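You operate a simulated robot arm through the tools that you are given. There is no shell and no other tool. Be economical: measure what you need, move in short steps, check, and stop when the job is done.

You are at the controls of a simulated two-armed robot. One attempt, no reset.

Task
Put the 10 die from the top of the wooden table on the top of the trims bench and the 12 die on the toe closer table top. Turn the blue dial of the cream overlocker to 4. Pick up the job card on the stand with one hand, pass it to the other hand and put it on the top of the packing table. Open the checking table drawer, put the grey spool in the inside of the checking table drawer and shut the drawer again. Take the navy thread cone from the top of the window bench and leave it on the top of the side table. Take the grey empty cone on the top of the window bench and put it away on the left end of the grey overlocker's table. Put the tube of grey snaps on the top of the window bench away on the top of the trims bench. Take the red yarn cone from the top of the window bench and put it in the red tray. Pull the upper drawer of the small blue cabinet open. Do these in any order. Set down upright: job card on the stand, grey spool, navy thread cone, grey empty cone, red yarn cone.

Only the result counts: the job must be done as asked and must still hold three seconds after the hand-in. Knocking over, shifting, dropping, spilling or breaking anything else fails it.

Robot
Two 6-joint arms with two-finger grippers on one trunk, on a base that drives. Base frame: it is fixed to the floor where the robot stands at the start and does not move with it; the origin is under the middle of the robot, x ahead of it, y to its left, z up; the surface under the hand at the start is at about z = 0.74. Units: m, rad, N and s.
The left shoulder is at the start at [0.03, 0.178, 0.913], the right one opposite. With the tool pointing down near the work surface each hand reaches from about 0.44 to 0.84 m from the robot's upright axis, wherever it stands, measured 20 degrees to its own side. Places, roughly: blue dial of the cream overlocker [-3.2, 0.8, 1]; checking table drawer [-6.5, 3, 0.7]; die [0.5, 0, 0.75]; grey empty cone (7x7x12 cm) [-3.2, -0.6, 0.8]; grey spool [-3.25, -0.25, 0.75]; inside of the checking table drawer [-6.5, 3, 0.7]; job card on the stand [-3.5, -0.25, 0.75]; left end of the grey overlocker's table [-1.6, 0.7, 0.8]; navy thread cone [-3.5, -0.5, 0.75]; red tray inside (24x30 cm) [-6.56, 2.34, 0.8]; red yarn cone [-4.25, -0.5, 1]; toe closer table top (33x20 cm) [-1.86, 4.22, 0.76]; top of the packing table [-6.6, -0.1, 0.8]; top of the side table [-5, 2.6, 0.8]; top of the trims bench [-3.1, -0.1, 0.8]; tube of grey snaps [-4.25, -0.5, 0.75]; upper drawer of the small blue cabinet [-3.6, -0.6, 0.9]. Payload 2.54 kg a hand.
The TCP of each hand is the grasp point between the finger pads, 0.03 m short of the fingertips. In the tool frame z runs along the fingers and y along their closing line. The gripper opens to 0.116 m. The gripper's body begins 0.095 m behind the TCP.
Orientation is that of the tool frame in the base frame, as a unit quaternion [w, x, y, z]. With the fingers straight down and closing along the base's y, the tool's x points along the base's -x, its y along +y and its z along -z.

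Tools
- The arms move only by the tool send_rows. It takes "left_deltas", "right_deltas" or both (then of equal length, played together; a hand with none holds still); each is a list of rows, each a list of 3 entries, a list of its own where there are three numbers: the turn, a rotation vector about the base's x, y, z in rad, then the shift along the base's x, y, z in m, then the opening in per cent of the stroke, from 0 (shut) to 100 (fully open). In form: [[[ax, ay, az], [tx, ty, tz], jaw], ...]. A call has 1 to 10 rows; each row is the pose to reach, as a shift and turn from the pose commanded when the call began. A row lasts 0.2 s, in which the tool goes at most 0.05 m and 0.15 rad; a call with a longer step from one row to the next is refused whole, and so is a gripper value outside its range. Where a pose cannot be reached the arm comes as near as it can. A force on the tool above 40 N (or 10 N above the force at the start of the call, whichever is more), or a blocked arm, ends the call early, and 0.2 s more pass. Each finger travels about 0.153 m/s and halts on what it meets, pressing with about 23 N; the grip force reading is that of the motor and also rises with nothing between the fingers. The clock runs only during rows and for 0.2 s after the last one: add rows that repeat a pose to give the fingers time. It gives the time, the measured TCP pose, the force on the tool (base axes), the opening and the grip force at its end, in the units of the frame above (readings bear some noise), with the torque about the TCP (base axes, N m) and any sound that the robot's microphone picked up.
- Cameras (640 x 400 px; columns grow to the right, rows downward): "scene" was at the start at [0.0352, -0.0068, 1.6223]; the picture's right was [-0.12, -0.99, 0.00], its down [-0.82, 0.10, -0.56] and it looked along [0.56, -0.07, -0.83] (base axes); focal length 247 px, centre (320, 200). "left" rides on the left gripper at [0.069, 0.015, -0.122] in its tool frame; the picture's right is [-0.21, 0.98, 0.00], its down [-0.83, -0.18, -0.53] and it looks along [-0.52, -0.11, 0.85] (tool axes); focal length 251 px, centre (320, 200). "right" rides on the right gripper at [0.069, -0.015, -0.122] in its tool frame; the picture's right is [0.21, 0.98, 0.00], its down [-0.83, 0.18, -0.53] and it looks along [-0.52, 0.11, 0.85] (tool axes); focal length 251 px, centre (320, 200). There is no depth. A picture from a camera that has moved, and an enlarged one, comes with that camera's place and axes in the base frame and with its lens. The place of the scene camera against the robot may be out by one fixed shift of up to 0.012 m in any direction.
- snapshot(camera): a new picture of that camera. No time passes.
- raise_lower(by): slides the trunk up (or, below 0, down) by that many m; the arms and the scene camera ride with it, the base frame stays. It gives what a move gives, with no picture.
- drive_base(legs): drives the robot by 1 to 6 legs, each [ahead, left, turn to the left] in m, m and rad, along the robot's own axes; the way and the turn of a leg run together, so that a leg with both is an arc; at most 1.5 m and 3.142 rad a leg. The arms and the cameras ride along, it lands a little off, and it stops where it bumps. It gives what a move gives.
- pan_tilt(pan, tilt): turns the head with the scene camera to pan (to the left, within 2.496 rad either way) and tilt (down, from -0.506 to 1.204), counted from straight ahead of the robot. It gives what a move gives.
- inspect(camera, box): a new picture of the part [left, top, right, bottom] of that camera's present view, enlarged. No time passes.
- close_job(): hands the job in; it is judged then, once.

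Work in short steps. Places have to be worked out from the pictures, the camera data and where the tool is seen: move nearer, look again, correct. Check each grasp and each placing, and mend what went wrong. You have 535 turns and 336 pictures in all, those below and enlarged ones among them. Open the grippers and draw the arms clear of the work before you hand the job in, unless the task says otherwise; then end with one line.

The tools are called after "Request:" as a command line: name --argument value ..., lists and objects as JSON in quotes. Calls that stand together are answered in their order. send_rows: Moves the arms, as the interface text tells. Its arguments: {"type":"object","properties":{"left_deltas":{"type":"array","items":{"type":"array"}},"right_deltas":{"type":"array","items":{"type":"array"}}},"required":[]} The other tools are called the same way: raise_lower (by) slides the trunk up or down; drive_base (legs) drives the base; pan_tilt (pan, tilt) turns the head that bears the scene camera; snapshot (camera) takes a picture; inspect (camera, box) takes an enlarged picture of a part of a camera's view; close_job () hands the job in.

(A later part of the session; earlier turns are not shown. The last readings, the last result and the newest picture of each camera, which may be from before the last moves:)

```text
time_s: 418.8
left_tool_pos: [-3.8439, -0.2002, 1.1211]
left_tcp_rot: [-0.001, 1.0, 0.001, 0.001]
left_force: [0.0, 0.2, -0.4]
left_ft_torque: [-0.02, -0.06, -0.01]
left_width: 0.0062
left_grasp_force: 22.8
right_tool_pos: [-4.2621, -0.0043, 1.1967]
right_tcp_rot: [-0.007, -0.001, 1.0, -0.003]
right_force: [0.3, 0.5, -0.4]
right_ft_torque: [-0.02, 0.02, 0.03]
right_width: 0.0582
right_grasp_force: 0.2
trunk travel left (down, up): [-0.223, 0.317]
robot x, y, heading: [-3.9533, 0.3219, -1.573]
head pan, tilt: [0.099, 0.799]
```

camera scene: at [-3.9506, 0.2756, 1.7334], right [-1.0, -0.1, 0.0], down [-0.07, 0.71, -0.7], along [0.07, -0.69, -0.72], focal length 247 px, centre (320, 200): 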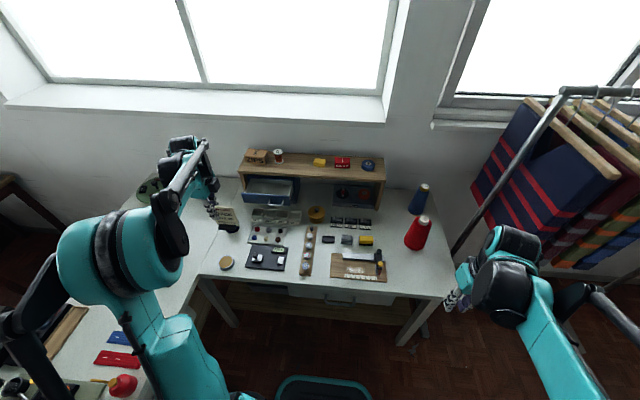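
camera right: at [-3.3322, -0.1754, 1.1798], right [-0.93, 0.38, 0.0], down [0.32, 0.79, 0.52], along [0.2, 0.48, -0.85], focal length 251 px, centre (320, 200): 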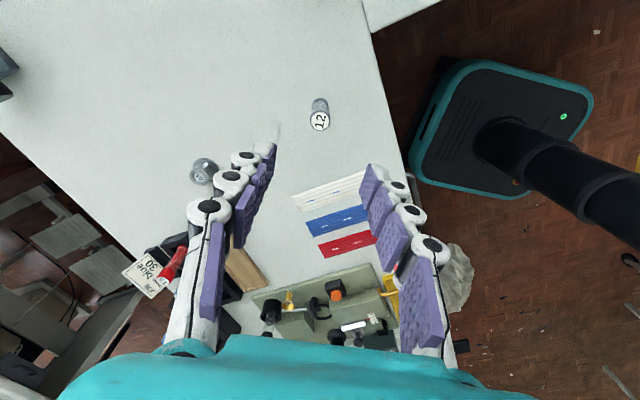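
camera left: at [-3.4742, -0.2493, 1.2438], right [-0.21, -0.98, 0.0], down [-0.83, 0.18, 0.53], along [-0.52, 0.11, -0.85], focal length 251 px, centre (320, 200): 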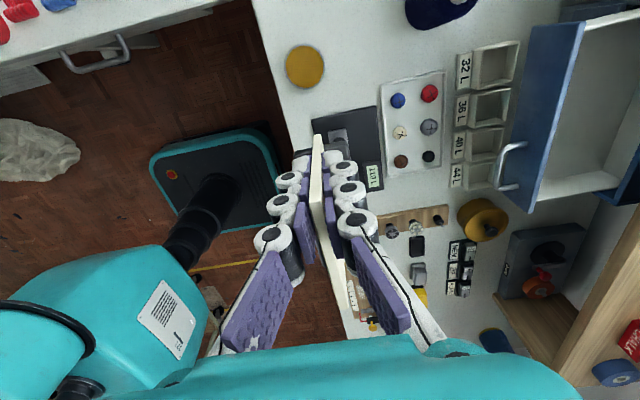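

Right hand yawed. Now tilt it by −0.9 about y and bring it to 12 cm from the card's west edge.

Request:
send_rows --right_deltas '[[[0, -0.12, 0], [0.03, -0.025, 0], 50], [[0, -0.24, 0], [0.06, -0.05, 0], 50], [[0, -0.36, 0], [0.09, -0.075, 0], 50], [[0, -0.48, 0], [0.12, -0.1, 0], 50], [[0, -0.6, 0], [0.15, -0.125, 0], 40], [[0, -0.72, 0], [0.19, -0.15, 0], 40], [[0, -0.84, 0], [0.225, -0.175, 0], 40], [[0, -0.9, 0], [0.255, -0.196, 0], 40]]'

Request:
snapshot --camera "right"

Request:
snapshot --camera "scene"

```text
time_s: 420.6
left_tool_pos: [-3.8412, -0.2021, 1.1196]
left_tcp_rot: [0.0, 1.0, 0.001, 0.0]
left_force: [0.0, -0.4, -1.4]
left_ft_torque: [0.01, 0.03, -0.02]
left_width: 0.0062
left_grasp_force: 23.2
right_tool_pos: [-4.0063, -0.2005, 1.1946]
right_tcp_rot: [0.428, 0.002, 0.904, -0.002]
right_force: [0.6, -0.4, 0.3]
right_ft_torque: [0.0, 0.02, -0.01]
right_width: 0.0464
right_grasp_force: 0.1
trunk travel left (down, up): [-0.223, 0.317]
robot x, y, heading: [-3.9507, 0.3242, -1.572]
head pan, tilt: [0.099, 0.799]
```

```text
186 pictures are left
camera right: at [-4.1442, -0.2148, 1.2194], right [-0.13, 0.98, -0.17], down [0.11, 0.18, 0.98], along [0.99, 0.11, -0.13], focal length 251 px, centre (320, 200)
```

right: 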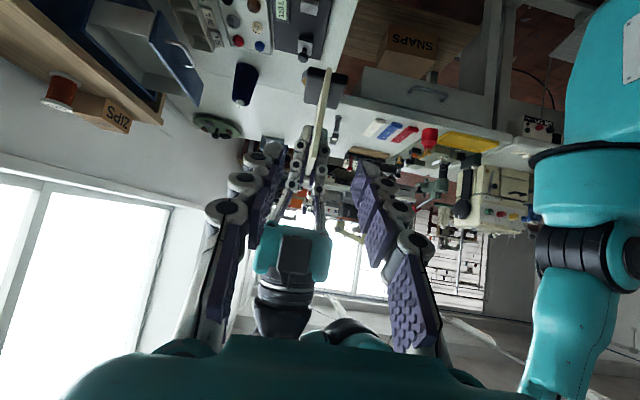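

```text
185 pictures are left
camera scene: at [-3.9481, 0.2735, 1.7333], right [-1.0, -0.1, 0.0], down [-0.07, 0.71, -0.7], along [0.07, -0.69, -0.72], focal length 247 px, centre (320, 200)
```

scene: 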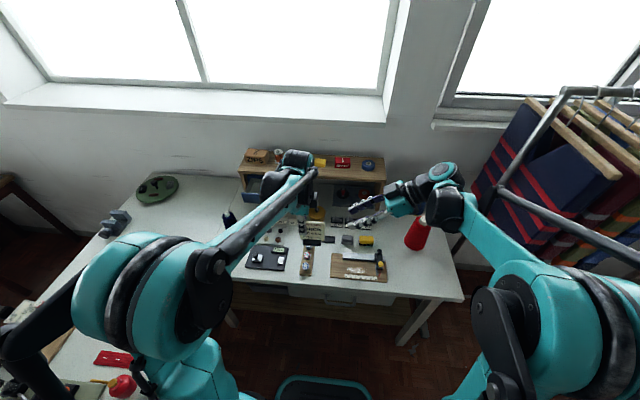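

The card's west edge lies in the right fingers' mid-plane. Advance along the axis 12.5 cm and close.

Request:
send_rows --right_deltas '[[[0, 0, 0], [0.03, 0, -0.024], 40], [[0, 0, 0], [0.06, 0, -0.048], 40], [[0, 0, 0], [0.085, 0, -0.068], 40], [[0, 0, 0], [0.1, 0, -0.08], 40], [[0, 0, 0], [0.1, 0, -0.08], 40]]'

Request:
snapshot --camera "right"

Request:
inspect --camera "scene" --box '[260, 150, 420, 260]'

```text
time_s: 421.8
left_tool_pos: [-3.8424, -0.2022, 1.1195]
left_tcp_rot: [0.0, 1.0, 0.002, 0.001]
left_force: [0.8, 0.1, -1.0]
left_ft_torque: [0.03, -0.03, -0.02]
left_width: 0.0057
left_grasp_force: 22.6
right_tool_pos: [-3.907, -0.2002, 1.1158]
right_tcp_rot: [0.428, 0.003, 0.904, -0.004]
right_force: [0.1, 0.8, -0.1]
right_ft_torque: [-0.01, -0.04, 0.0]
right_width: 0.0465
right_grasp_force: 0.1
trunk travel left (down, up): [-0.223, 0.317]
robot x, y, heading: [-3.9524, 0.3229, -1.571]
head pan, tilt: [0.099, 0.799]
```

```text
184 pictures are left
camera right: at [-4.0448, -0.214, 1.1405], right [-0.13, 0.98, -0.17], down [0.11, 0.18, 0.98], along [0.99, 0.11, -0.13], focal length 251 px, centre (320, 200)
```

right: 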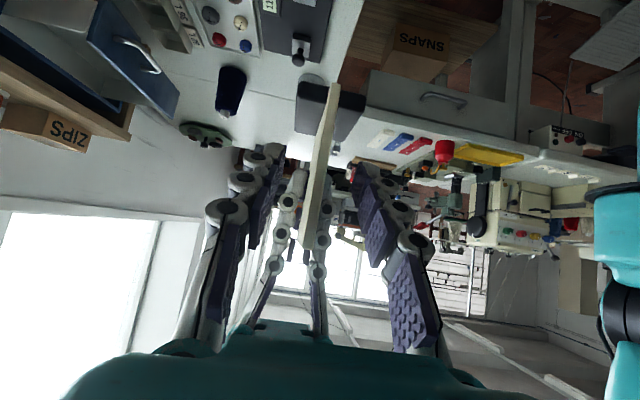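

```text
3.64 times, centred on (340, 205) of scene
camera zoom: at [-3.9492, 0.2747, 1.7334], right [-1.0, -0.1, 0.0], down [-0.07, 0.71, -0.7], along [0.07, -0.69, -0.72], focal length 899 px, centre (247, 182)
```

zoom: 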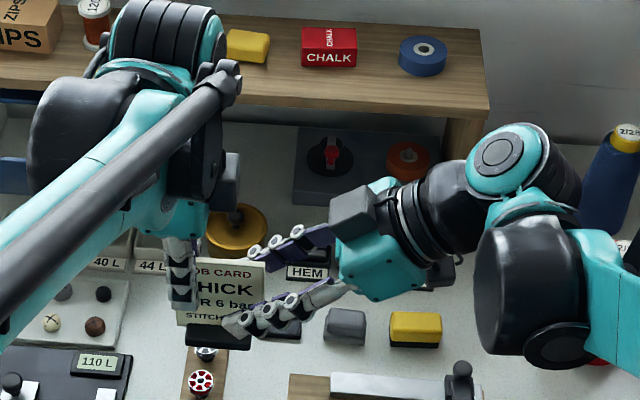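

The right fingers straddle the card. Close the right hand.

Request:
send_rows --right_deltas '[[[0, 0, 0], [0, 0, 0], 20], [[0, 0, 0], [0, 0, 0], 5], [[0, 0, 0], [0, 0, 0], 0], [[0, 0, 0], [0, 0, 0], 0]]'

Request:
inspect --camera "scene" --box '[260, 150, 420, 260]'

```text
time_s: 422.8
left_tool_pos: [-3.8432, -0.2014, 1.1216]
left_tcp_rot: [0.0, 1.0, 0.0, 0.0]
left_force: [-3.7, 8.9, 2.9]
left_ft_torque: [0.14, 0.21, -0.33]
left_width: 0.006
left_grasp_force: 23.1
right_tool_pos: [-3.9073, -0.2008, 1.1171]
right_tcp_rot: [0.428, 0.002, 0.904, -0.003]
right_force: [3.1, -9.2, -3.2]
right_ft_torque: [-0.11, 0.1, -0.25]
right_width: 0.0059
right_grasp_force: 22.7
trunk travel left (down, up): [-0.223, 0.317]
robot x, y, heading: [-3.9503, 0.3274, -1.571]
head pan, tilt: [0.099, 0.799]
```

```text
3.64 times, centred on (340, 205) of scene
camera zoom: at [-3.949, 0.2745, 1.7333], right [-1.0, -0.1, 0.0], down [-0.07, 0.71, -0.7], along [0.07, -0.69, -0.72], focal length 899 px, centre (247, 182)
```

zoom: 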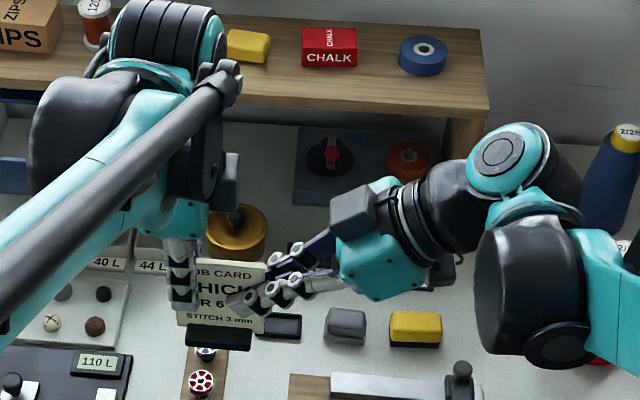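

Both hands hold the card. Open the left hand and lift it away.

Request:
send_rows --left_deltas '[[[0, 0, 0], [0, 0, 0], 15], [[0, 0, 0], [0, 0, 0], 35], [[0, 0, 0], [0, 0, 0.03], 40], [[0, 0, 0], [0, 0, 0.07], 40], [[0, 0, 0], [0, 0, 0.11], 40], [[0, 0, 0], [0.03, 0, 0.14], 40], [[0, 0, 0], [0.07, 0, 0.16], 40], [[0, 0, 0], [0.11, 0, 0.16], 40]]'

Request:
inspect --camera "scene" --box '[220, 140, 420, 280]'

```text
time_s: 424.6
left_tool_pos: [-3.7294, -0.2018, 1.2825]
left_tcp_rot: [0.0, 1.0, 0.001, 0.0]
left_force: [1.9, -0.3, -0.7]
left_ft_torque: [-0.02, 0.0, -0.06]
left_width: 0.0463
left_grasp_force: 0.2
right_tool_pos: [-3.9064, -0.2005, 1.1171]
right_tcp_rot: [0.427, 0.002, 0.904, -0.003]
right_force: [-0.5, -0.5, -0.3]
right_ft_torque: [0.02, 0.05, 0.01]
right_width: 0.006
right_grasp_force: 23.2
trunk travel left (down, up): [-0.223, 0.317]
robot x, y, heading: [-3.9519, 0.321, -1.571]
head pan, tilt: [0.099, 0.799]
```

```text
2.86 times, centred on (320, 210) of scene
camera zoom: at [-3.9473, 0.2744, 1.7333], right [-1.0, -0.1, 0.0], down [-0.07, 0.71, -0.7], along [0.07, -0.69, -0.72], focal length 706 px, centre (320, 171)
```

zoom: 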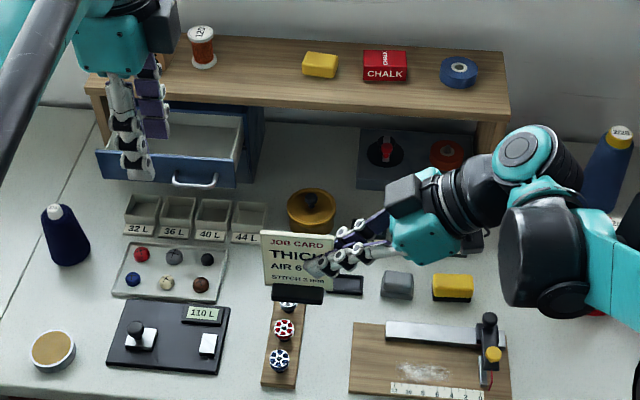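

Handover done; the right hand holds the card with its stand. Now the left hand goes for the navy cone at about (−3.456,−0.407).

Request:
send_rows --left_deltas '[[[0, 0, 0], [0.032, -0.024, -0.015], 50], [[0, 0, 0], [0.064, -0.048, -0.03], 60], [[0, 0, 0], [0.096, -0.072, -0.045], 70], [[0, 0, 0], [0.128, -0.096, -0.06], 80], [[0, 0, 0], [0.16, -0.12, -0.08], 85], [[0, 0, 0], [0.192, -0.144, -0.1], 85], [[0, 0, 0], [0.224, -0.168, -0.12], 85], [[0, 0, 0], [0.25, -0.19, -0.14], 85], [[0, 0, 0], [0.273, -0.205, -0.16], 85]]'

Request:
snapshot --camera "left"

```text
time_s: 426.6
left_tool_pos: [-3.4632, -0.3948, 1.1161]
left_tcp_rot: [0.0, 1.0, 0.001, 0.0]
left_force: [-1.1, -0.6, -0.2]
left_ft_torque: [0.03, 0.08, -0.02]
left_width: 0.0985
left_grasp_force: 0.1
left hand out of reach, approached as far as the arm can: row 9
right_tool_pos: [-3.9058, -0.1998, 1.1175]
right_tcp_rot: [0.427, 0.002, 0.904, -0.003]
right_force: [0.5, 0.6, 0.1]
right_ft_torque: [0.03, 0.06, -0.01]
right_width: 0.0059
right_grasp_force: 23.0
trunk travel left (down, up): [-0.223, 0.317]
robot x, y, heading: [-3.9493, 0.3228, -1.575]
head pan, tilt: [0.099, 0.799]
```

```text
180 pictures are left
camera left: at [-3.3938, -0.41, 1.2373], right [-0.21, -0.98, 0.0], down [-0.83, 0.18, 0.53], along [-0.52, 0.11, -0.85], focal length 251 px, centre (320, 200)
```

left: 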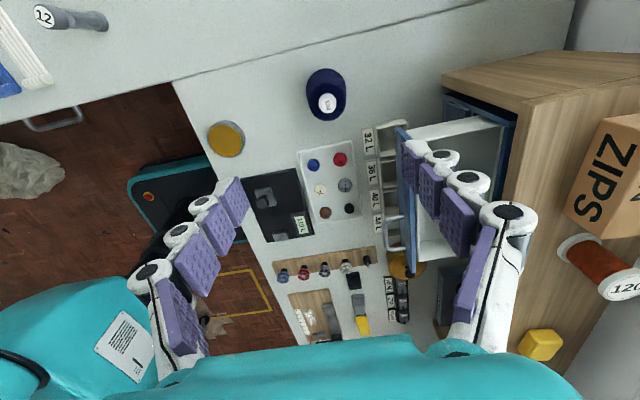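

Navy cone at (−3.455,−0.405). I raise the card hand 0.12, drive 0.08 ahead for reach, while the left hand compensates.

Request:
send_rows --left_deltas '[[[0, 0, 0], [0, 0.03, 0], 85], [[0, 0, 0], [0, 0.06, 0], 85], [[0, 0, 0], [0.003, 0.07, 0], 85], [[0, 0, 0], [0.008, 0.07, 0], 85]]' --right_deltas '[[[0, 0, 0], [0, 0.01, 0.03], 0], [[0, 0, 0], [0, 0.02, 0.06], 0], [[0, 0, 0], [0, 0.04, 0.09], 0], [[0, 0, 0], [0, 0.06, 0.12], 0]]'

Request:
drive_base --legs '[[0.08, 0, 0]]'

Request:
snapshot --camera "left"

```text
time_s: 427.6
left_tool_pos: [-3.4561, -0.323, 1.1181]
left_tcp_rot: [0.001, 1.0, 0.001, 0.0]
left_force: [0.0, 0.2, -0.2]
left_ft_torque: [-0.03, 0.03, 0.0]
left_width: 0.0987
left_grasp_force: 0.0
right_tool_pos: [-3.9094, -0.1402, 1.2375]
right_tcp_rot: [0.427, 0.002, 0.904, -0.004]
right_force: [0.1, -0.8, -0.9]
right_ft_torque: [-0.05, 0.06, -0.02]
right_width: 0.0059
right_grasp_force: 22.9
trunk travel left (down, up): [-0.223, 0.317]
robot x, y, heading: [-3.9518, 0.3237, -1.571]
head pan, tilt: [0.099, 0.799]
```

```text
time_s: 428.7
left_tool_pos: [-3.4572, -0.4031, 1.1159]
left_tcp_rot: [-0.001, 1.0, 0.001, 0.0]
left_force: [0.1, -1.2, -1.3]
left_ft_torque: [0.03, -0.02, 0.05]
left_width: 0.0987
left_grasp_force: 0.1
right_tool_pos: [-3.9091, -0.2219, 1.2342]
right_tcp_rot: [0.429, 0.002, 0.903, -0.003]
right_force: [0.8, -0.7, -1.3]
right_ft_torque: [0.04, 0.0, 0.05]
right_width: 0.0059
right_grasp_force: 22.9
trunk travel left (down, up): [-0.223, 0.317]
robot x, y, heading: [-3.9499, 0.2445, -1.566]
head pan, tilt: [0.099, 0.799]
```

```text
179 pictures are left
camera left: at [-3.3879, -0.42, 1.2379], right [-0.21, -0.98, 0.0], down [-0.83, 0.18, 0.53], along [-0.52, 0.11, -0.85], focal length 251 px, centre (320, 200)
```

left: 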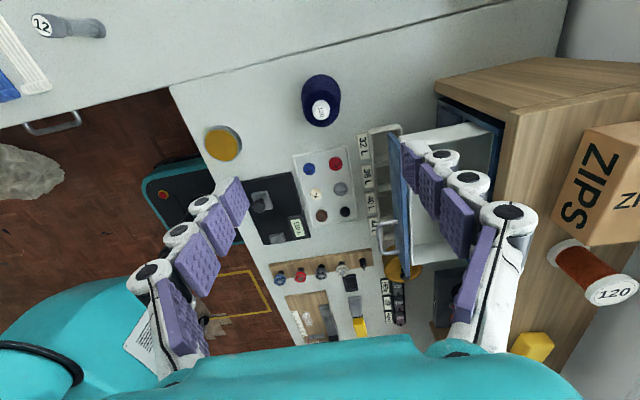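

The navy cone is centred under the left hand. Descend to z≈0.865 and close.

Request:
send_rows --left_deltas '[[[0, 0, 0], [0.002, -0.002, -0.045], 85], [[0, 0, 0], [0.002, -0.002, -0.09], 85], [[0, 0, 0], [0.002, -0.002, -0.135], 85], [[0, 0, 0], [0.002, -0.002, -0.18], 85], [[0, 0, 0], [0.002, -0.002, -0.22], 85], [[0, 0, 0], [0.002, -0.002, -0.25], 85]]'

Request:
snapshot --camera "left"

```text
time_s: 430.1
left_tool_pos: [-3.4551, -0.4083, 0.8661]
left_tcp_rot: [0.0, 1.0, 0.001, 0.001]
left_force: [-0.3, 1.0, -0.4]
left_ft_torque: [0.02, 0.03, -0.02]
left_width: 0.0988
left_grasp_force: 0.1
right_tool_pos: [-3.9085, -0.221, 1.2347]
right_tcp_rot: [0.429, 0.002, 0.904, -0.003]
right_force: [0.5, -0.7, -1.5]
right_ft_torque: [0.02, 0.02, 0.0]
right_width: 0.0062
right_grasp_force: 23.0
trunk travel left (down, up): [-0.223, 0.317]
robot x, y, heading: [-3.9499, 0.2446, -1.571]
head pan, tilt: [0.099, 0.799]
```

```text
178 pictures are left
camera left: at [-3.3868, -0.4232, 0.9881], right [-0.21, -0.98, 0.0], down [-0.83, 0.18, 0.53], along [-0.52, 0.11, -0.85], focal length 251 px, centre (320, 200)
```

left: 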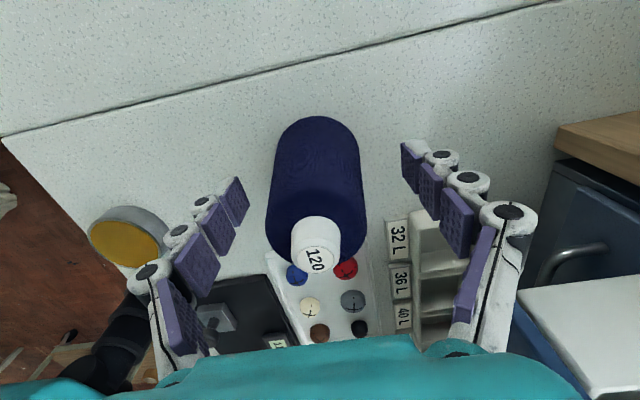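

Cone centred. Close.

Request:
send_rows --left_deltas '[[[0, 0, 0], [0, 0, 0], 60], [[0, 0, 0], [0, 0, 0], 35], [[0, 0, 0], [0, 0, 0], 15], [[0, 0, 0], [0, 0, 0], 0], [[0, 0, 0], [0, 0, 0], 0]]'

```text
time_s: 431.3
left_tool_pos: [-3.4566, -0.407, 0.866]
left_tcp_rot: [0.0, 1.0, 0.0, 0.001]
left_force: [0.5, 0.1, 0.4]
left_ft_torque: [-0.06, -0.02, 0.0]
left_width: 0.0564
left_grasp_force: 23.3
right_tool_pos: [-3.9089, -0.2196, 1.2352]
right_tcp_rot: [0.428, 0.001, 0.904, -0.003]
right_force: [0.5, 0.1, -0.8]
right_ft_torque: [0.0, 0.04, 0.01]
right_width: 0.0057
right_grasp_force: 22.8
trunk travel left (down, up): [-0.223, 0.317]
robot x, y, heading: [-3.9497, 0.2458, -1.57]
head pan, tilt: [0.099, 0.799]
```

Gripped (5.6 cm). Lift 0.28 and pull back.

Request:
send_rows --left_deltas '[[[0, 0, 0], [0, 0, 0.04], 0], [[0, 0, 0], [0, 0, 0.085], 0], [[0, 0, 0], [0, 0, 0.13], 0], [[0, 0, 0], [0, 0, 0.175], 0], [[0, 0, 0], [0, 0, 0.22], 0], [[0, 0, 0], [0, 0.03, 0.25], 0], [[0, 0, 0], [-0.02, 0.07, 0.27], 0], [[0, 0, 0], [-0.04, 0.11, 0.28], 0], [[0, 0, 0], [-0.06, 0.15, 0.28], 0], [[0, 0, 0], [-0.08, 0.19, 0.28], 0]]'

Request:
snapshot --camera "left"

Request:
snapshot --camera "scene"

```text
time_s: 433.5
left_tool_pos: [-3.535, -0.2112, 1.1489]
left_tcp_rot: [0.0, 1.0, 0.001, 0.0]
left_force: [-1.0, 0.0, -1.5]
left_ft_torque: [-0.06, -0.02, -0.02]
left_width: 0.0564
left_grasp_force: 22.8
right_tool_pos: [-3.91, -0.219, 1.2362]
right_tcp_rot: [0.428, 0.001, 0.904, -0.005]
right_force: [-0.6, 0.6, -0.4]
right_ft_torque: [0.0, 0.06, -0.01]
right_width: 0.0058
right_grasp_force: 23.1
trunk travel left (down, up): [-0.223, 0.317]
robot x, y, heading: [-3.9514, 0.2451, -1.574]
head pan, tilt: [0.099, 0.799]
```

```text
177 pictures are left
camera left: at [-3.4661, -0.2272, 1.2712], right [-0.21, -0.98, 0.0], down [-0.83, 0.18, 0.53], along [-0.52, 0.11, -0.85], focal length 251 px, centre (320, 200)
```

left: 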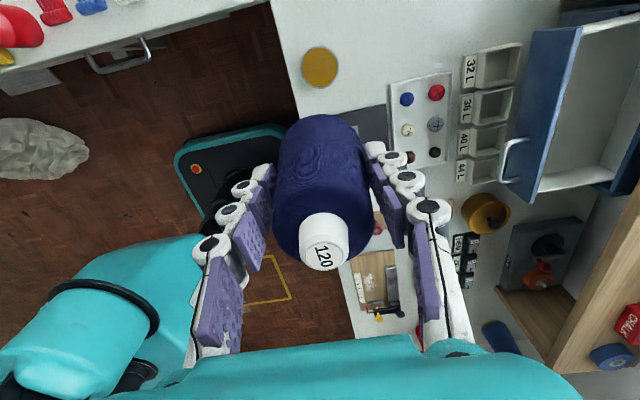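

```text
176 pictures are left
camera scene: at [-3.9501, 0.1978, 1.7334], right [-1.0, -0.1, 0.0], down [-0.07, 0.71, -0.7], along [0.07, -0.69, -0.72], focal length 247 px, centre (320, 200)
```

scene: 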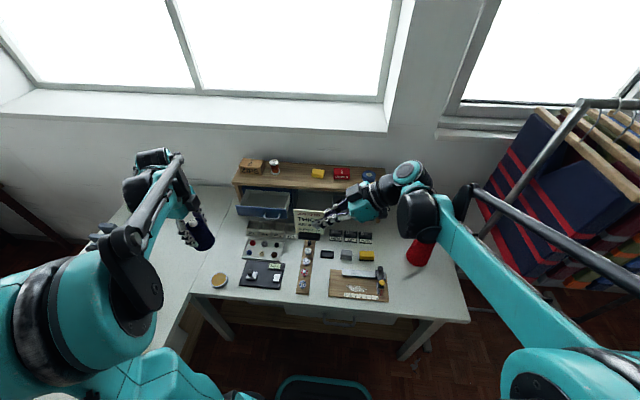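

Both objects held. I raise the trunk fully, back off, and strafe west past the rack to the packing table side.

Request:
raise_lower --by 0.3

Request:
drive_base --legs '[[-0.4, 0, 0], [0, -1.4, 0], [0, -0.3, 0], [0, 0, -1.5]]'

Request:
pan_tilt --pan 0.4 --tilt 0.8

Request:
snapshot --camera "scene"

```text
time_s: 436.5
left_tool_pos: [-3.5348, -0.2144, 1.4481]
left_tcp_rot: [-0.001, 1.0, 0.0, 0.0]
left_force: [-0.2, -0.2, -1.3]
left_ft_torque: [0.0, -0.01, 0.03]
left_width: 0.0564
left_grasp_force: 23.4
right_tool_pos: [-3.9096, -0.2204, 1.5355]
right_tcp_rot: [0.428, 0.001, 0.904, -0.002]
right_force: [-1.0, 0.9, -0.2]
right_ft_torque: [0.02, -0.01, 0.02]
right_width: 0.0061
right_grasp_force: 22.8
trunk travel left (down, up): [-0.523, 0.017]
robot x, y, heading: [-3.9504, 0.2435, -1.569]
head pan, tilt: [0.099, 0.799]
```

```text
time_s: 441.7
left_tool_pos: [-3.9917, 0.1791, 1.4516]
left_tcp_rot: [0.001, 1.0, -0.006, 0.004]
left_force: [-2.0, 0.3, -0.1]
left_ft_torque: [-0.05, -0.18, -0.02]
left_width: 0.0564
left_grasp_force: 23.1
right_tool_pos: [-4.3667, 0.1775, 1.5368]
right_tcp_rot: [0.429, 0.007, 0.903, -0.007]
right_force: [-1.2, -0.9, -0.9]
right_ft_torque: [-0.06, -0.07, -0.04]
right_width: 0.0062
right_grasp_force: 23.5
trunk travel left (down, up): [-0.523, 0.017]
robot x, y, heading: [-4.3963, 0.6392, -1.582]
head pan, tilt: [0.099, 0.799]
stopped in leg 2: the robot was blocked; the commanded pose is now the measured one
```

```text
time_s: 442.5
left_tool_pos: [-3.9871, 0.1738, 1.4485]
left_tcp_rot: [0.0, 1.0, -0.006, 0.002]
left_force: [-0.4, 0.4, -2.0]
left_ft_torque: [0.02, -0.01, 0.04]
left_width: 0.0564
left_grasp_force: 22.9
right_tool_pos: [-4.3634, 0.1727, 1.5353]
right_tcp_rot: [0.429, 0.008, 0.903, -0.006]
right_force: [-0.5, 0.2, -0.2]
right_ft_torque: [0.04, -0.01, 0.04]
right_width: 0.006
right_grasp_force: 22.9
trunk travel left (down, up): [-0.523, 0.017]
robot x, y, heading: [-4.3972, 0.641, -1.585]
head pan, tilt: [0.4, 0.799]
```

```text
175 pictures are left
camera scene: at [-4.3742, 0.5942, 2.0333], right [-0.93, -0.37, 0.0], down [-0.27, 0.67, -0.7], along [0.26, -0.65, -0.72], focal length 247 px, centre (320, 200)
```

scene: 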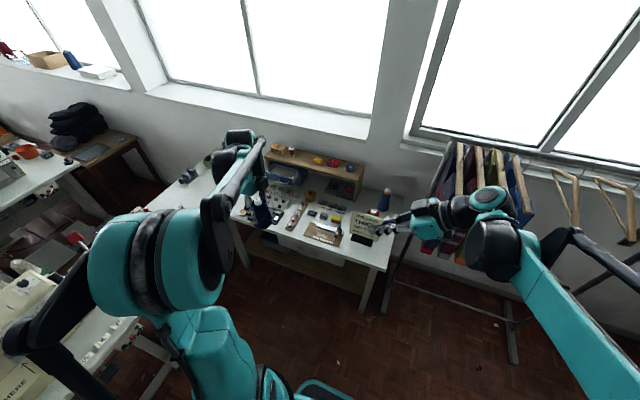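

Blocked—probably the cart behind-right. I look there.

Request:
pan_tilt --pan -1.9 --tilt 0.9

Request:
snapshot --camera "scene"

```text
time_s: 444.6
left_tool_pos: [-3.9856, 0.1755, 1.4498]
left_tcp_rot: [0.0, 1.0, -0.005, 0.001]
left_force: [0.1, 0.2, -1.3]
left_ft_torque: [0.01, 0.01, 0.0]
left_width: 0.056
left_grasp_force: 22.9
right_tool_pos: [-4.3607, 0.1741, 1.5354]
right_tcp_rot: [0.428, 0.008, 0.904, -0.006]
right_force: [0.4, -0.1, -0.4]
right_ft_torque: [0.0, -0.01, -0.01]
right_width: 0.0059
right_grasp_force: 22.6
trunk travel left (down, up): [-0.523, 0.017]
robot x, y, heading: [-4.3967, 0.6375, -1.584]
head pan, tilt: [-1.901, 0.901]
```

```text
174 pictures are left
camera scene: at [-4.4735, 0.6961, 2.0255], right [0.34, 0.94, 0.0], down [0.74, -0.27, -0.62], along [-0.58, 0.21, -0.78], focal length 247 px, centre (320, 200)
```

scene: 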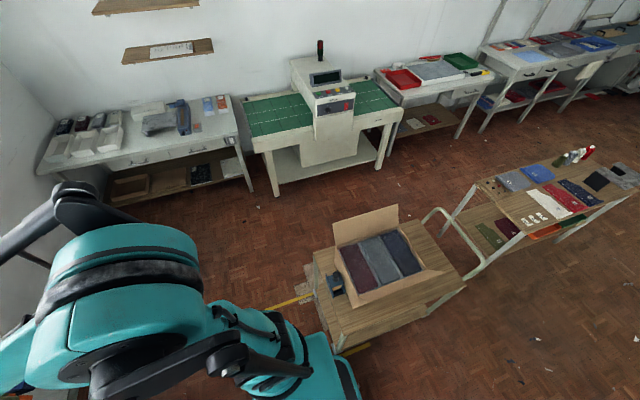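

The base touched the cart's corner (nothing moved visibly). I move 0.14 forward (south), pull the card hand back a bit, then strafe west.

Request:
drive_base --legs '[[0.14, 0.02, 0.013]]'

Request:
send_rows --right_deltas '[[[0, 0, 0], [0, 0.03, 0], 0], [[0, 0, 0], [0, 0.06, 0], 0], [[0, 0, 0], [0, 0.09, 0], 0]]'

Request:
pan_tilt --pan -0.9 --tilt 0.7

Request:
snapshot --camera "scene"

```text
time_s: 446.0
left_tool_pos: [-3.9603, 0.045, 1.4496]
left_tcp_rot: [0.001, 1.0, 0.001, 0.001]
left_force: [-0.8, 0.2, -1.5]
left_ft_torque: [0.0, 0.0, -0.01]
left_width: 0.0559
left_grasp_force: 23.5
right_tool_pos: [-4.3359, 0.0396, 1.5367]
right_tcp_rot: [0.429, 0.0, 0.903, -0.004]
right_force: [0.6, 0.2, -0.2]
right_ft_torque: [-0.06, 0.0, -0.04]
right_width: 0.0059
right_grasp_force: 23.2
trunk travel left (down, up): [-0.523, 0.017]
robot x, y, heading: [-4.3801, 0.5006, -1.571]
head pan, tilt: [-1.901, 0.901]
```

```text
time_s: 446.8
left_tool_pos: [-3.9597, 0.0428, 1.448]
left_tcp_rot: [0.0, 1.0, 0.002, 0.001]
left_force: [-0.2, 0.2, -2.5]
left_ft_torque: [0.01, -0.02, 0.0]
left_width: 0.0563
left_grasp_force: 23.4
right_tool_pos: [-4.3363, 0.1262, 1.5367]
right_tcp_rot: [0.428, 0.0, 0.904, -0.002]
right_force: [0.4, -0.4, -0.7]
right_ft_torque: [-0.01, 0.01, 0.01]
right_width: 0.0061
right_grasp_force: 22.6
trunk travel left (down, up): [-0.523, 0.017]
robot x, y, heading: [-4.3805, 0.4963, -1.567]
head pan, tilt: [-1.901, 0.901]
```

```text
time_s: 448.1
left_tool_pos: [-3.9592, 0.0425, 1.4493]
left_tcp_rot: [0.0, 1.0, 0.002, 0.0]
left_force: [-0.3, -1.1, -0.6]
left_ft_torque: [0.02, -0.01, 0.05]
left_width: 0.0557
left_grasp_force: 22.9
right_tool_pos: [-4.3348, 0.1255, 1.5359]
right_tcp_rot: [0.428, 0.001, 0.904, -0.002]
right_force: [0.9, 0.5, -1.0]
right_ft_torque: [0.02, 0.02, -0.02]
right_width: 0.0058
right_grasp_force: 23.0
trunk travel left (down, up): [-0.523, 0.017]
robot x, y, heading: [-4.38, 0.504, -1.575]
head pan, tilt: [-0.901, 0.7]
```

```text
173 pictures are left
camera scene: at [-4.4502, 0.4791, 2.0416], right [-0.62, 0.78, 0.0], down [0.51, 0.4, -0.76], along [-0.6, -0.47, -0.64], focal length 247 px, centre (320, 200)
```

scene: 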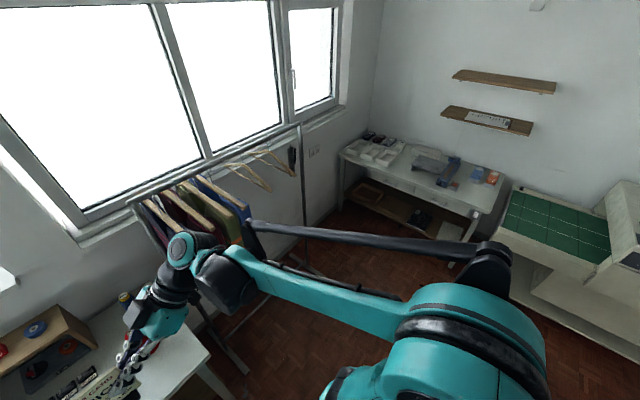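

Clear: hangers end at y≈−0.17. Strafe west, then turn to face the packing table.

Request:
drive_base --legs '[[0, -1.35, 0], [0, 0, -1.571]]'

Request:
pan_tilt --pan 0.35 --tilt 0.85

Request:
snapshot --camera "scene"

```text
time_s: 458.6
left_tool_pos: [-6.1665, 0.0498, 1.4482]
left_tcp_rot: [0.001, 0.723, -0.69, 0.0]
left_force: [0.3, 0.2, -1.9]
left_ft_torque: [-0.02, 0.01, -0.01]
left_width: 0.0553
left_grasp_force: 22.9
right_tool_pos: [-6.0991, 0.4295, 1.5365]
right_tcp_rot: [0.306, 0.627, 0.651, -0.299]
right_force: [-0.1, 1.0, -0.1]
right_ft_torque: [0.03, 0.0, -0.01]
right_width: 0.0059
right_grasp_force: 23.1
trunk travel left (down, up): [-0.523, 0.017]
robot x, y, heading: [-5.7255, 0.4893, -3.1]
head pan, tilt: [-0.901, 0.7]
```

```text
time_s: 460.0
left_tool_pos: [-6.1665, 0.049, 1.4472]
left_tcp_rot: [0.0, 0.724, -0.69, 0.0]
left_force: [0.4, 0.6, -1.3]
left_ft_torque: [-0.01, -0.01, 0.0]
left_width: 0.0552
left_grasp_force: 22.8
right_tool_pos: [-6.0994, 0.4289, 1.5363]
right_tcp_rot: [0.308, 0.626, 0.652, -0.298]
right_force: [-0.3, -1.0, 0.0]
right_ft_torque: [0.04, -0.02, 0.01]
right_width: 0.006
right_grasp_force: 23.2
trunk travel left (down, up): [-0.523, 0.017]
robot x, y, heading: [-5.7272, 0.4838, -3.102]
head pan, tilt: [0.351, 0.85]
```

```text
172 pictures are left
camera scene: at [-5.7759, 0.4601, 2.0293], right [-0.38, 0.92, 0.0], down [0.69, 0.29, -0.66], along [-0.61, -0.25, -0.75], focal length 247 px, centre (320, 200)
```

scene: 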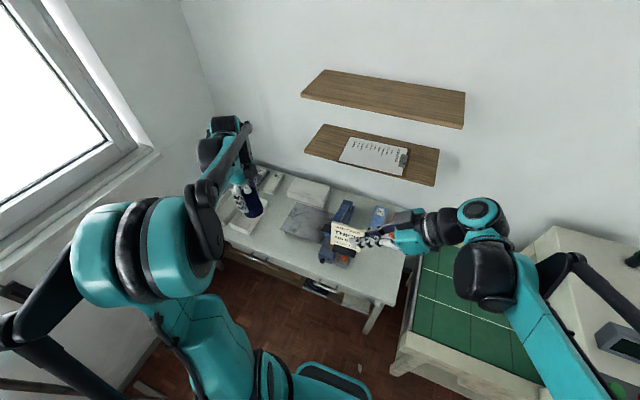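

I enlarge the packing table to find a free spot.

Request:
inspect --camera "scene" --box '[200, 140, 430, 330]'

Request:
snapshot --camera "left"

```text
2.11 times, centred on (315, 235) of scene
camera zoom: at [-5.7759, 0.4601, 2.0293], right [-0.38, 0.92, 0.0], down [0.69, 0.29, -0.66], along [-0.61, -0.25, -0.75], focal length 520 px, centre (330, 126)
```

zoom: 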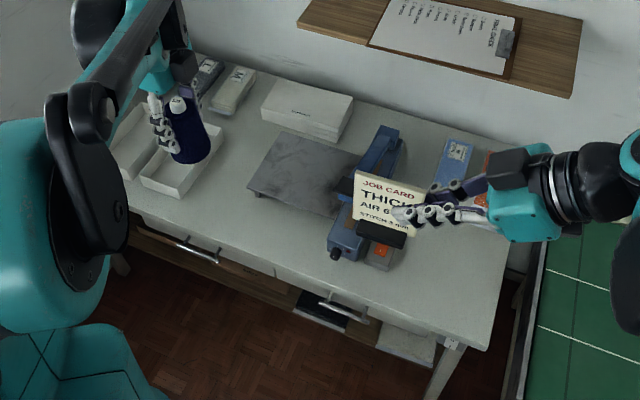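

```text
170 pictures are left
camera left: at [-6.1787, -0.0202, 1.5702], right [-0.99, 0.17, 0.0], down [0.14, 0.83, 0.53], along [0.09, 0.52, -0.85], focal length 251 px, centre (320, 200)
```

left: 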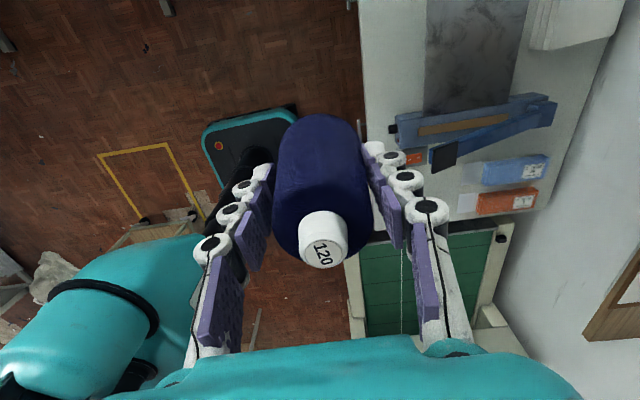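

Free area on the packing table: around (−6.45, 0.50), right of the blue sealer. I extend the right hand there at height.

Request:
send_rows --right_deltas '[[[0, 0, 0], [-0.045, 0.012, 0], 0], [[0, 0, 0], [-0.09, 0.026, 0], 0], [[0, 0, 0], [-0.135, 0.04, 0], 0], [[0, 0, 0], [-0.18, 0.055, 0], 0], [[0, 0, 0], [-0.225, 0.07, 0], 0], [[0, 0, 0], [-0.27, 0.085, 0], 0], [[0, 0, 0], [-0.315, 0.1, 0], 0], [[0, 0, 0], [-0.35, 0.116, 0], 0]]'

Request:
raise_lower --by -0.4

Request:
snapshot --camera "right"

Request:
inspect --camera "scene" --box '[230, 120, 470, 320]'

```text
time_s: 461.8
left_tool_pos: [-6.1697, 0.0502, 1.4469]
left_tcp_rot: [0.001, 0.724, -0.69, 0.002]
left_force: [-0.2, 0.6, -1.6]
left_ft_torque: [-0.04, -0.01, -0.03]
left_width: 0.0555
left_grasp_force: 22.7
right_tool_pos: [-6.4513, 0.5457, 1.5342]
right_tcp_rot: [0.308, 0.626, 0.652, -0.297]
right_force: [0.7, 0.2, -0.4]
right_ft_torque: [-0.06, 0.0, 0.03]
right_width: 0.006
right_grasp_force: 22.8
trunk travel left (down, up): [-0.523, 0.017]
robot x, y, heading: [-5.7261, 0.4918, -3.104]
head pan, tilt: [0.351, 0.85]
```

```text
time_s: 465.6
left_tool_pos: [-6.1669, 0.0488, 1.0485]
left_tcp_rot: [0.0, 0.723, -0.69, 0.001]
left_force: [-0.1, 0.7, -1.2]
left_ft_torque: [-0.01, 0.03, 0.04]
left_width: 0.0551
left_grasp_force: 23.0
right_tool_pos: [-6.4482, 0.546, 1.1364]
right_tcp_rot: [0.308, 0.626, 0.652, -0.298]
right_force: [0.0, -0.1, -0.7]
right_ft_torque: [0.04, -0.01, 0.02]
right_width: 0.0061
right_grasp_force: 22.9
trunk travel left (down, up): [-0.123, 0.417]
robot x, y, heading: [-5.7302, 0.4861, -3.1]
head pan, tilt: [0.351, 0.85]
```

```text
169 pictures are left
camera right: at [-6.4684, 0.6825, 1.1606], right [0.97, 0.17, -0.17], down [0.19, -0.1, 0.98], along [0.15, -0.98, -0.13], focal length 251 px, centre (320, 200)
```

right: 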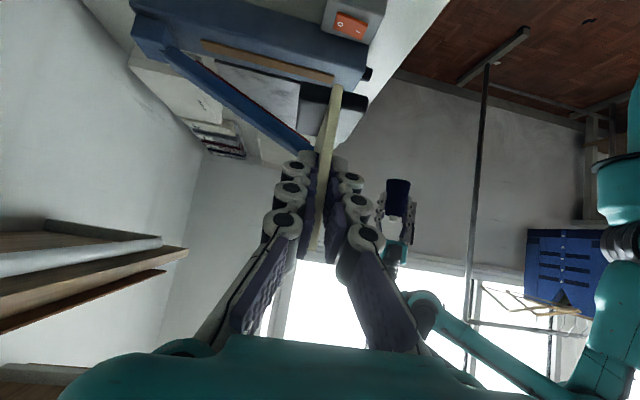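

```text
2.00 times, centred on (350, 220) of scene
camera zoom: at [-5.7759, 0.4601, 1.6294], right [-0.38, 0.92, 0.0], down [0.69, 0.29, -0.66], along [-0.61, -0.25, -0.75], focal length 494 px, centre (260, 160)
```

zoom: 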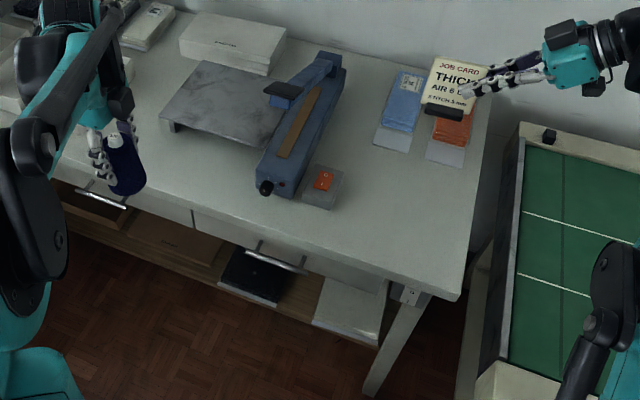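

The area below is free, but I shift the card to about (−6.40, 0.46) to keep the hand clear of the conveyor: back the base 5 cm and move the arm 4 cm south.

Request:
drive_base --legs '[[-0.05, 0, 0]]'

Request:
send_rows --right_deltas '[[[0, 0, 0], [0, -0.02, -0.03], 0], [[0, 0, 0], [0, -0.041, -0.06], 0], [[0, 0, 0], [0, -0.041, -0.1], 0], [[0, 0, 0], [0, -0.041, -0.14], 0]]'

Request:
inspect --camera "scene" --box '[290, 140, 470, 290]'

```text
time_s: 466.6
left_tool_pos: [-6.114, 0.0521, 1.0489]
left_tcp_rot: [0.001, 0.723, -0.69, 0.0]
left_force: [1.0, 0.4, -1.4]
left_ft_torque: [0.01, 0.09, 0.03]
left_width: 0.0551
left_grasp_force: 23.2
right_tool_pos: [-6.3949, 0.5466, 1.1376]
right_tcp_rot: [0.307, 0.626, 0.652, -0.299]
right_force: [0.9, 0.2, 0.6]
right_ft_torque: [0.04, 0.06, -0.11]
right_width: 0.0059
right_grasp_force: 23.1
trunk travel left (down, up): [-0.123, 0.417]
robot x, y, heading: [-5.6756, 0.4884, -3.1]
head pan, tilt: [0.351, 0.85]
```

```text
time_s: 467.6
left_tool_pos: [-6.1155, 0.0515, 1.0482]
left_tcp_rot: [0.001, 0.723, -0.691, 0.001]
left_force: [0.3, 0.2, -0.6]
left_ft_torque: [0.0, -0.01, 0.0]
left_width: 0.0549
left_grasp_force: 22.8
right_tool_pos: [-6.3957, 0.5055, 0.9957]
right_tcp_rot: [0.306, 0.626, 0.652, -0.298]
right_force: [-0.5, -0.3, -0.9]
right_ft_torque: [-0.01, -0.01, 0.03]
right_width: 0.0062
right_grasp_force: 23.3
trunk travel left (down, up): [-0.123, 0.417]
robot x, y, heading: [-5.6784, 0.4899, -3.1]
head pan, tilt: [0.351, 0.85]
```

```text
2.67 times, centred on (380, 215) of scene
camera zoom: at [-5.7253, 0.4621, 1.6293], right [-0.38, 0.92, 0.0], down [0.69, 0.29, -0.66], along [-0.61, -0.25, -0.75], focal length 659 px, centre (160, 160)
```

zoom: 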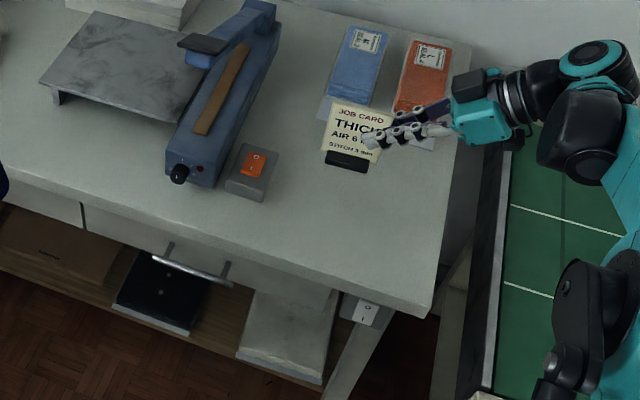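

Good spot. Lower toward the surface.

Request:
send_rows --right_deltas '[[[0, 0, 0], [0, 0, -0.04], 0], [[0, 0, 0], [0, 0, -0.08], 0], [[0, 0, 0], [0, 0, -0.11], 0], [[0, 0, 0], [0, 0, -0.118], 0]]'

Request:
inspect --camera "scene" --box '[310, 150, 450, 260]'

```text
time_s: 468.6
left_tool_pos: [-6.1146, 0.0517, 1.0491]
left_tcp_rot: [0.001, 0.724, -0.69, 0.0]
left_force: [0.3, 0.2, -1.0]
left_ft_torque: [0.02, -0.03, -0.03]
left_width: 0.055
left_grasp_force: 23.2
right_tool_pos: [-6.3956, 0.5055, 0.8786]
right_tcp_rot: [0.309, 0.625, 0.652, -0.298]
right_force: [-0.1, 0.0, -0.8]
right_ft_torque: [0.0, 0.0, -0.01]
right_width: 0.0061
right_grasp_force: 22.7
trunk travel left (down, up): [-0.123, 0.417]
robot x, y, heading: [-5.6749, 0.4875, -3.096]
head pan, tilt: [0.351, 0.85]
```

```text
3.64 times, centred on (380, 205) of scene
camera zoom: at [-5.7244, 0.4622, 1.6293], right [-0.38, 0.92, 0.0], down [0.69, 0.29, -0.66], along [-0.61, -0.25, -0.75], focal length 899 px, centre (102, 182)
```

zoom: 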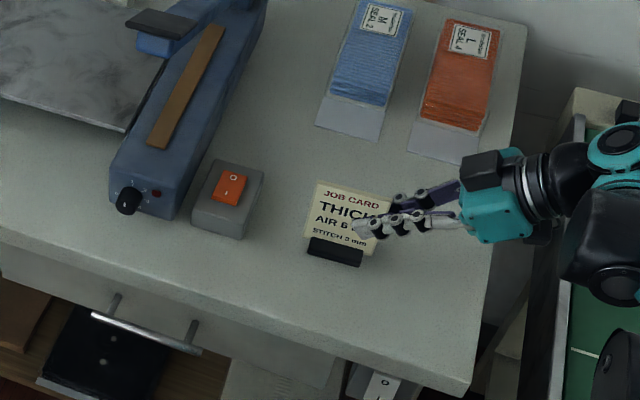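

Almost there; lower in 4 mm steps until contact.

Request:
send_rows --right_deltas '[[[0, 0, 0], [0, 0, -0.004], 0], [[0, 0, 0], [0, 0, -0.008], 0], [[0, 0, 0], [0, 0, -0.012], 0], [[0, 0, 0], [0, 0, -0.015], 0]]'

```text
time_s: 469.6
left_tool_pos: [-6.1138, 0.0524, 1.0491]
left_tcp_rot: [0.0, 0.724, -0.69, 0.001]
left_force: [0.0, 0.1, -1.9]
left_ft_torque: [-0.01, 0.01, -0.02]
left_width: 0.0547
left_grasp_force: 23.5
right_tool_pos: [-6.3961, 0.5051, 0.8652]
right_tcp_rot: [0.308, 0.626, 0.652, -0.299]
right_force: [-5.7, 1.4, 19.2]
right_ft_torque: [-0.42, 0.11, -0.18]
right_width: 0.006
right_grasp_force: 23.1
trunk travel left (down, up): [-0.123, 0.417]
robot x, y, heading: [-5.6772, 0.4891, -3.1]
head pan, tilt: [0.351, 0.85]
```

Contact (19 N). Open and back the hand out along its axis.

Request:
send_rows --right_deltas '[[[0, 0, 0], [0, 0, 0.001], 10], [[0, 0, 0], [0, 0, 0.001], 25], [[0, 0, 0], [0, 0, 0.001], 40], [[0, 0, 0], [-0.001, 0.023, 0.019], 40], [[0, 0, 0], [-0.002, 0.047, 0.038], 40], [[0, 0, 0], [-0.003, 0.07, 0.06], 40], [[0, 0, 0], [-0.003, 0.09, 0.09], 40], [[0, 0, 0], [0, 0.1, 0.13], 40], [[0, 0, 0], [0, 0.1, 0.17], 40]]'

Request:
inspect --camera "scene" --box '[290, 140, 470, 270]'

```text
time_s: 471.6
left_tool_pos: [-6.1138, 0.0509, 1.0491]
left_tcp_rot: [0.001, 0.724, -0.69, 0.001]
left_force: [-0.1, -0.1, -2.1]
left_ft_torque: [0.01, 0.0, 0.02]
left_width: 0.0549
left_grasp_force: 23.5
right_tool_pos: [-6.3964, 0.6065, 1.0346]
right_tcp_rot: [0.307, 0.626, 0.652, -0.298]
right_force: [0.0, 0.7, -0.1]
right_ft_torque: [0.02, -0.01, 0.0]
right_width: 0.0462
right_grasp_force: 0.0
trunk travel left (down, up): [-0.123, 0.417]
robot x, y, heading: [-5.6748, 0.4916, -3.102]
head pan, tilt: [0.351, 0.85]
```

```text
3.08 times, centred on (380, 205) of scene
camera zoom: at [-5.724, 0.4618, 1.6293], right [-0.38, 0.92, 0.0], down [0.69, 0.29, -0.66], along [-0.61, -0.25, -0.75], focal length 760 px, centre (135, 185)
```

zoom: 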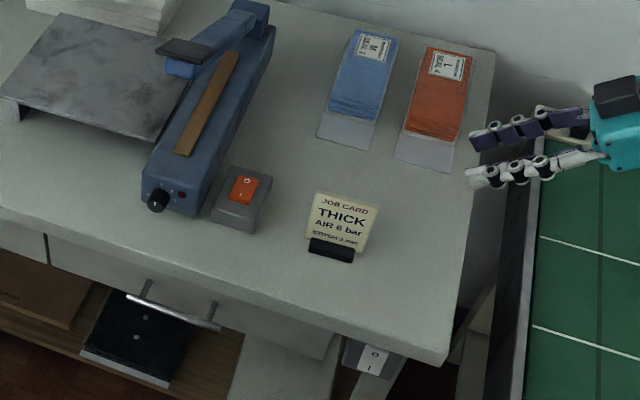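

The job card stands upright on the packing table. I pull the right hand back up while turning it to its normal pose.

Request:
send_rows --right_deltas '[[[0.06, -0.055, -0.121], [0.02, 0, 0.03], 40], [[0.119, -0.111, -0.243], [0.04, 0, 0.06], 40], [[0.178, -0.166, -0.365], [0.06, 0, 0.09], 40], [[0.238, -0.222, -0.486], [0.08, 0, 0.12], 40], [[0.297, -0.277, -0.608], [0.1, 0, 0.15], 40], [[0.357, -0.333, -0.73], [0.12, 0, 0.17], 40], [[0.416, -0.388, -0.851], [0.14, 0, 0.18], 40], [[0.476, -0.444, -0.973], [0.16, 0, 0.19], 40], [[0.535, -0.5, -1.094], [0.18, 0, 0.2], 40], [[0.595, -0.555, -1.216], [0.2, 0, 0.2], 40]]'

```text
time_s: 473.8
left_tool_pos: [-6.1136, 0.0516, 1.0489]
left_tcp_rot: [0.001, 0.723, -0.691, 0.001]
left_force: [0.9, -0.4, -1.8]
left_ft_torque: [-0.02, 0.04, -0.01]
left_width: 0.0549
left_grasp_force: 22.7
right_tool_pos: [-6.1972, 0.6035, 1.2339]
right_tcp_rot: [0.056, 0.987, 0.141, -0.055]
right_force: [0.5, 0.1, 0.4]
right_ft_torque: [0.02, 0.03, -0.01]
right_width: 0.0465
right_grasp_force: 0.0
trunk travel left (down, up): [-0.123, 0.417]
robot x, y, heading: [-5.6721, 0.486, -3.101]
head pan, tilt: [0.351, 0.85]
```

Finish straightening, raise the trunk, turn to face east (via north).

Request:
send_rows --right_deltas '[[[0.06, -0.055, -0.121], [0.03, 0, 0], 40], [[0.119, -0.111, -0.243], [0.06, 0, 0], 40], [[0.119, -0.111, -0.243], [0.06, -0.03, 0], 40]]'

Request:
raise_lower --by 0.36

Request:
drive_base --legs '[[-0.05, 0, 0], [0, 0, -1.6], [0, 0, -1.58], [0, 1.3, 0], [0, 0.85, 0]]'

Request:
pan_tilt --pan 0.1 --tilt 0.8

Request:
snapshot --camera "scene"

```text
time_s: 474.6
left_tool_pos: [-6.1162, 0.0517, 1.0471]
left_tcp_rot: [0.001, 0.723, -0.691, 0.0]
left_force: [0.2, 0.1, -2.0]
left_ft_torque: [0.01, 0.0, 0.01]
left_width: 0.0549
left_grasp_force: 23.3
right_tool_pos: [-6.1377, 0.5754, 1.2316]
right_tcp_rot: [-0.001, 1.0, 0.019, 0.0]
right_force: [0.2, 1.2, -0.2]
right_ft_torque: [0.03, -0.03, 0.0]
right_width: 0.0465
right_grasp_force: 0.1
trunk travel left (down, up): [-0.123, 0.417]
robot x, y, heading: [-5.6734, 0.4889, -3.102]
head pan, tilt: [0.351, 0.85]
```

```text
time_s: 478.1
left_tool_pos: [-6.1164, 0.0509, 1.4078]
left_tcp_rot: [0.0, 0.724, -0.69, 0.001]
left_force: [0.1, -0.8, -0.5]
left_ft_torque: [0.0, 0.03, 0.02]
left_width: 0.0544
left_grasp_force: 23.0
right_tool_pos: [-6.1374, 0.5762, 1.5921]
right_tcp_rot: [0.0, 1.0, 0.021, 0.001]
right_force: [0.3, 0.5, 0.3]
right_ft_torque: [-0.02, 0.01, 0.0]
right_width: 0.0463
right_grasp_force: 0.1
trunk travel left (down, up): [-0.483, 0.057]
robot x, y, heading: [-5.675, 0.4874, -3.097]
head pan, tilt: [0.351, 0.85]
```

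```text
time_s: 497.1
left_tool_pos: [-5.2361, 3.1091, 1.4077]
left_tcp_rot: [-0.001, 0.694, 0.72, 0.001]
left_force: [-1.0, 0.1, -1.5]
left_ft_torque: [-0.01, 0.01, 0.03]
left_width: 0.0543
left_grasp_force: 22.9
right_tool_pos: [-5.2193, 2.5844, 1.5918]
right_tcp_rot: [0.0, -0.014, 1.0, 0.0]
right_force: [0.6, -0.1, -0.4]
right_ft_torque: [-0.02, -0.01, -0.01]
right_width: 0.0464
right_grasp_force: 0.1
trunk travel left (down, up): [-0.483, 0.057]
robot x, y, heading: [-5.6782, 2.6785, 0.031]
head pan, tilt: [0.351, 0.85]
```

```text
time_s: 497.9
left_tool_pos: [-5.2342, 3.1095, 1.4069]
left_tcp_rot: [-0.001, 0.694, 0.72, 0.001]
left_force: [-0.3, -0.1, -1.1]
left_ft_torque: [0.0, -0.02, 0.01]
left_width: 0.0546
left_grasp_force: 23.5
right_tool_pos: [-5.218, 2.5849, 1.5926]
right_tcp_rot: [0.001, -0.013, 1.0, 0.0]
right_force: [0.9, 0.0, -0.7]
right_ft_torque: [0.01, 0.02, -0.01]
right_width: 0.0464
right_grasp_force: 0.1
trunk travel left (down, up): [-0.483, 0.057]
robot x, y, heading: [-5.6762, 2.6758, 0.024]
head pan, tilt: [0.099, 0.799]
```

```text
164 pictures are left
camera scene: at [-5.6355, 2.6894, 1.9933], right [0.13, -0.99, 0.0], down [-0.71, -0.09, -0.7], along [0.69, 0.09, -0.72], focal length 247 px, centre (320, 200)
```

scene: 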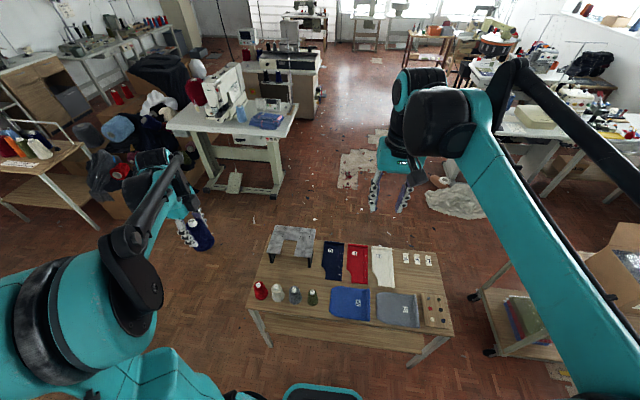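

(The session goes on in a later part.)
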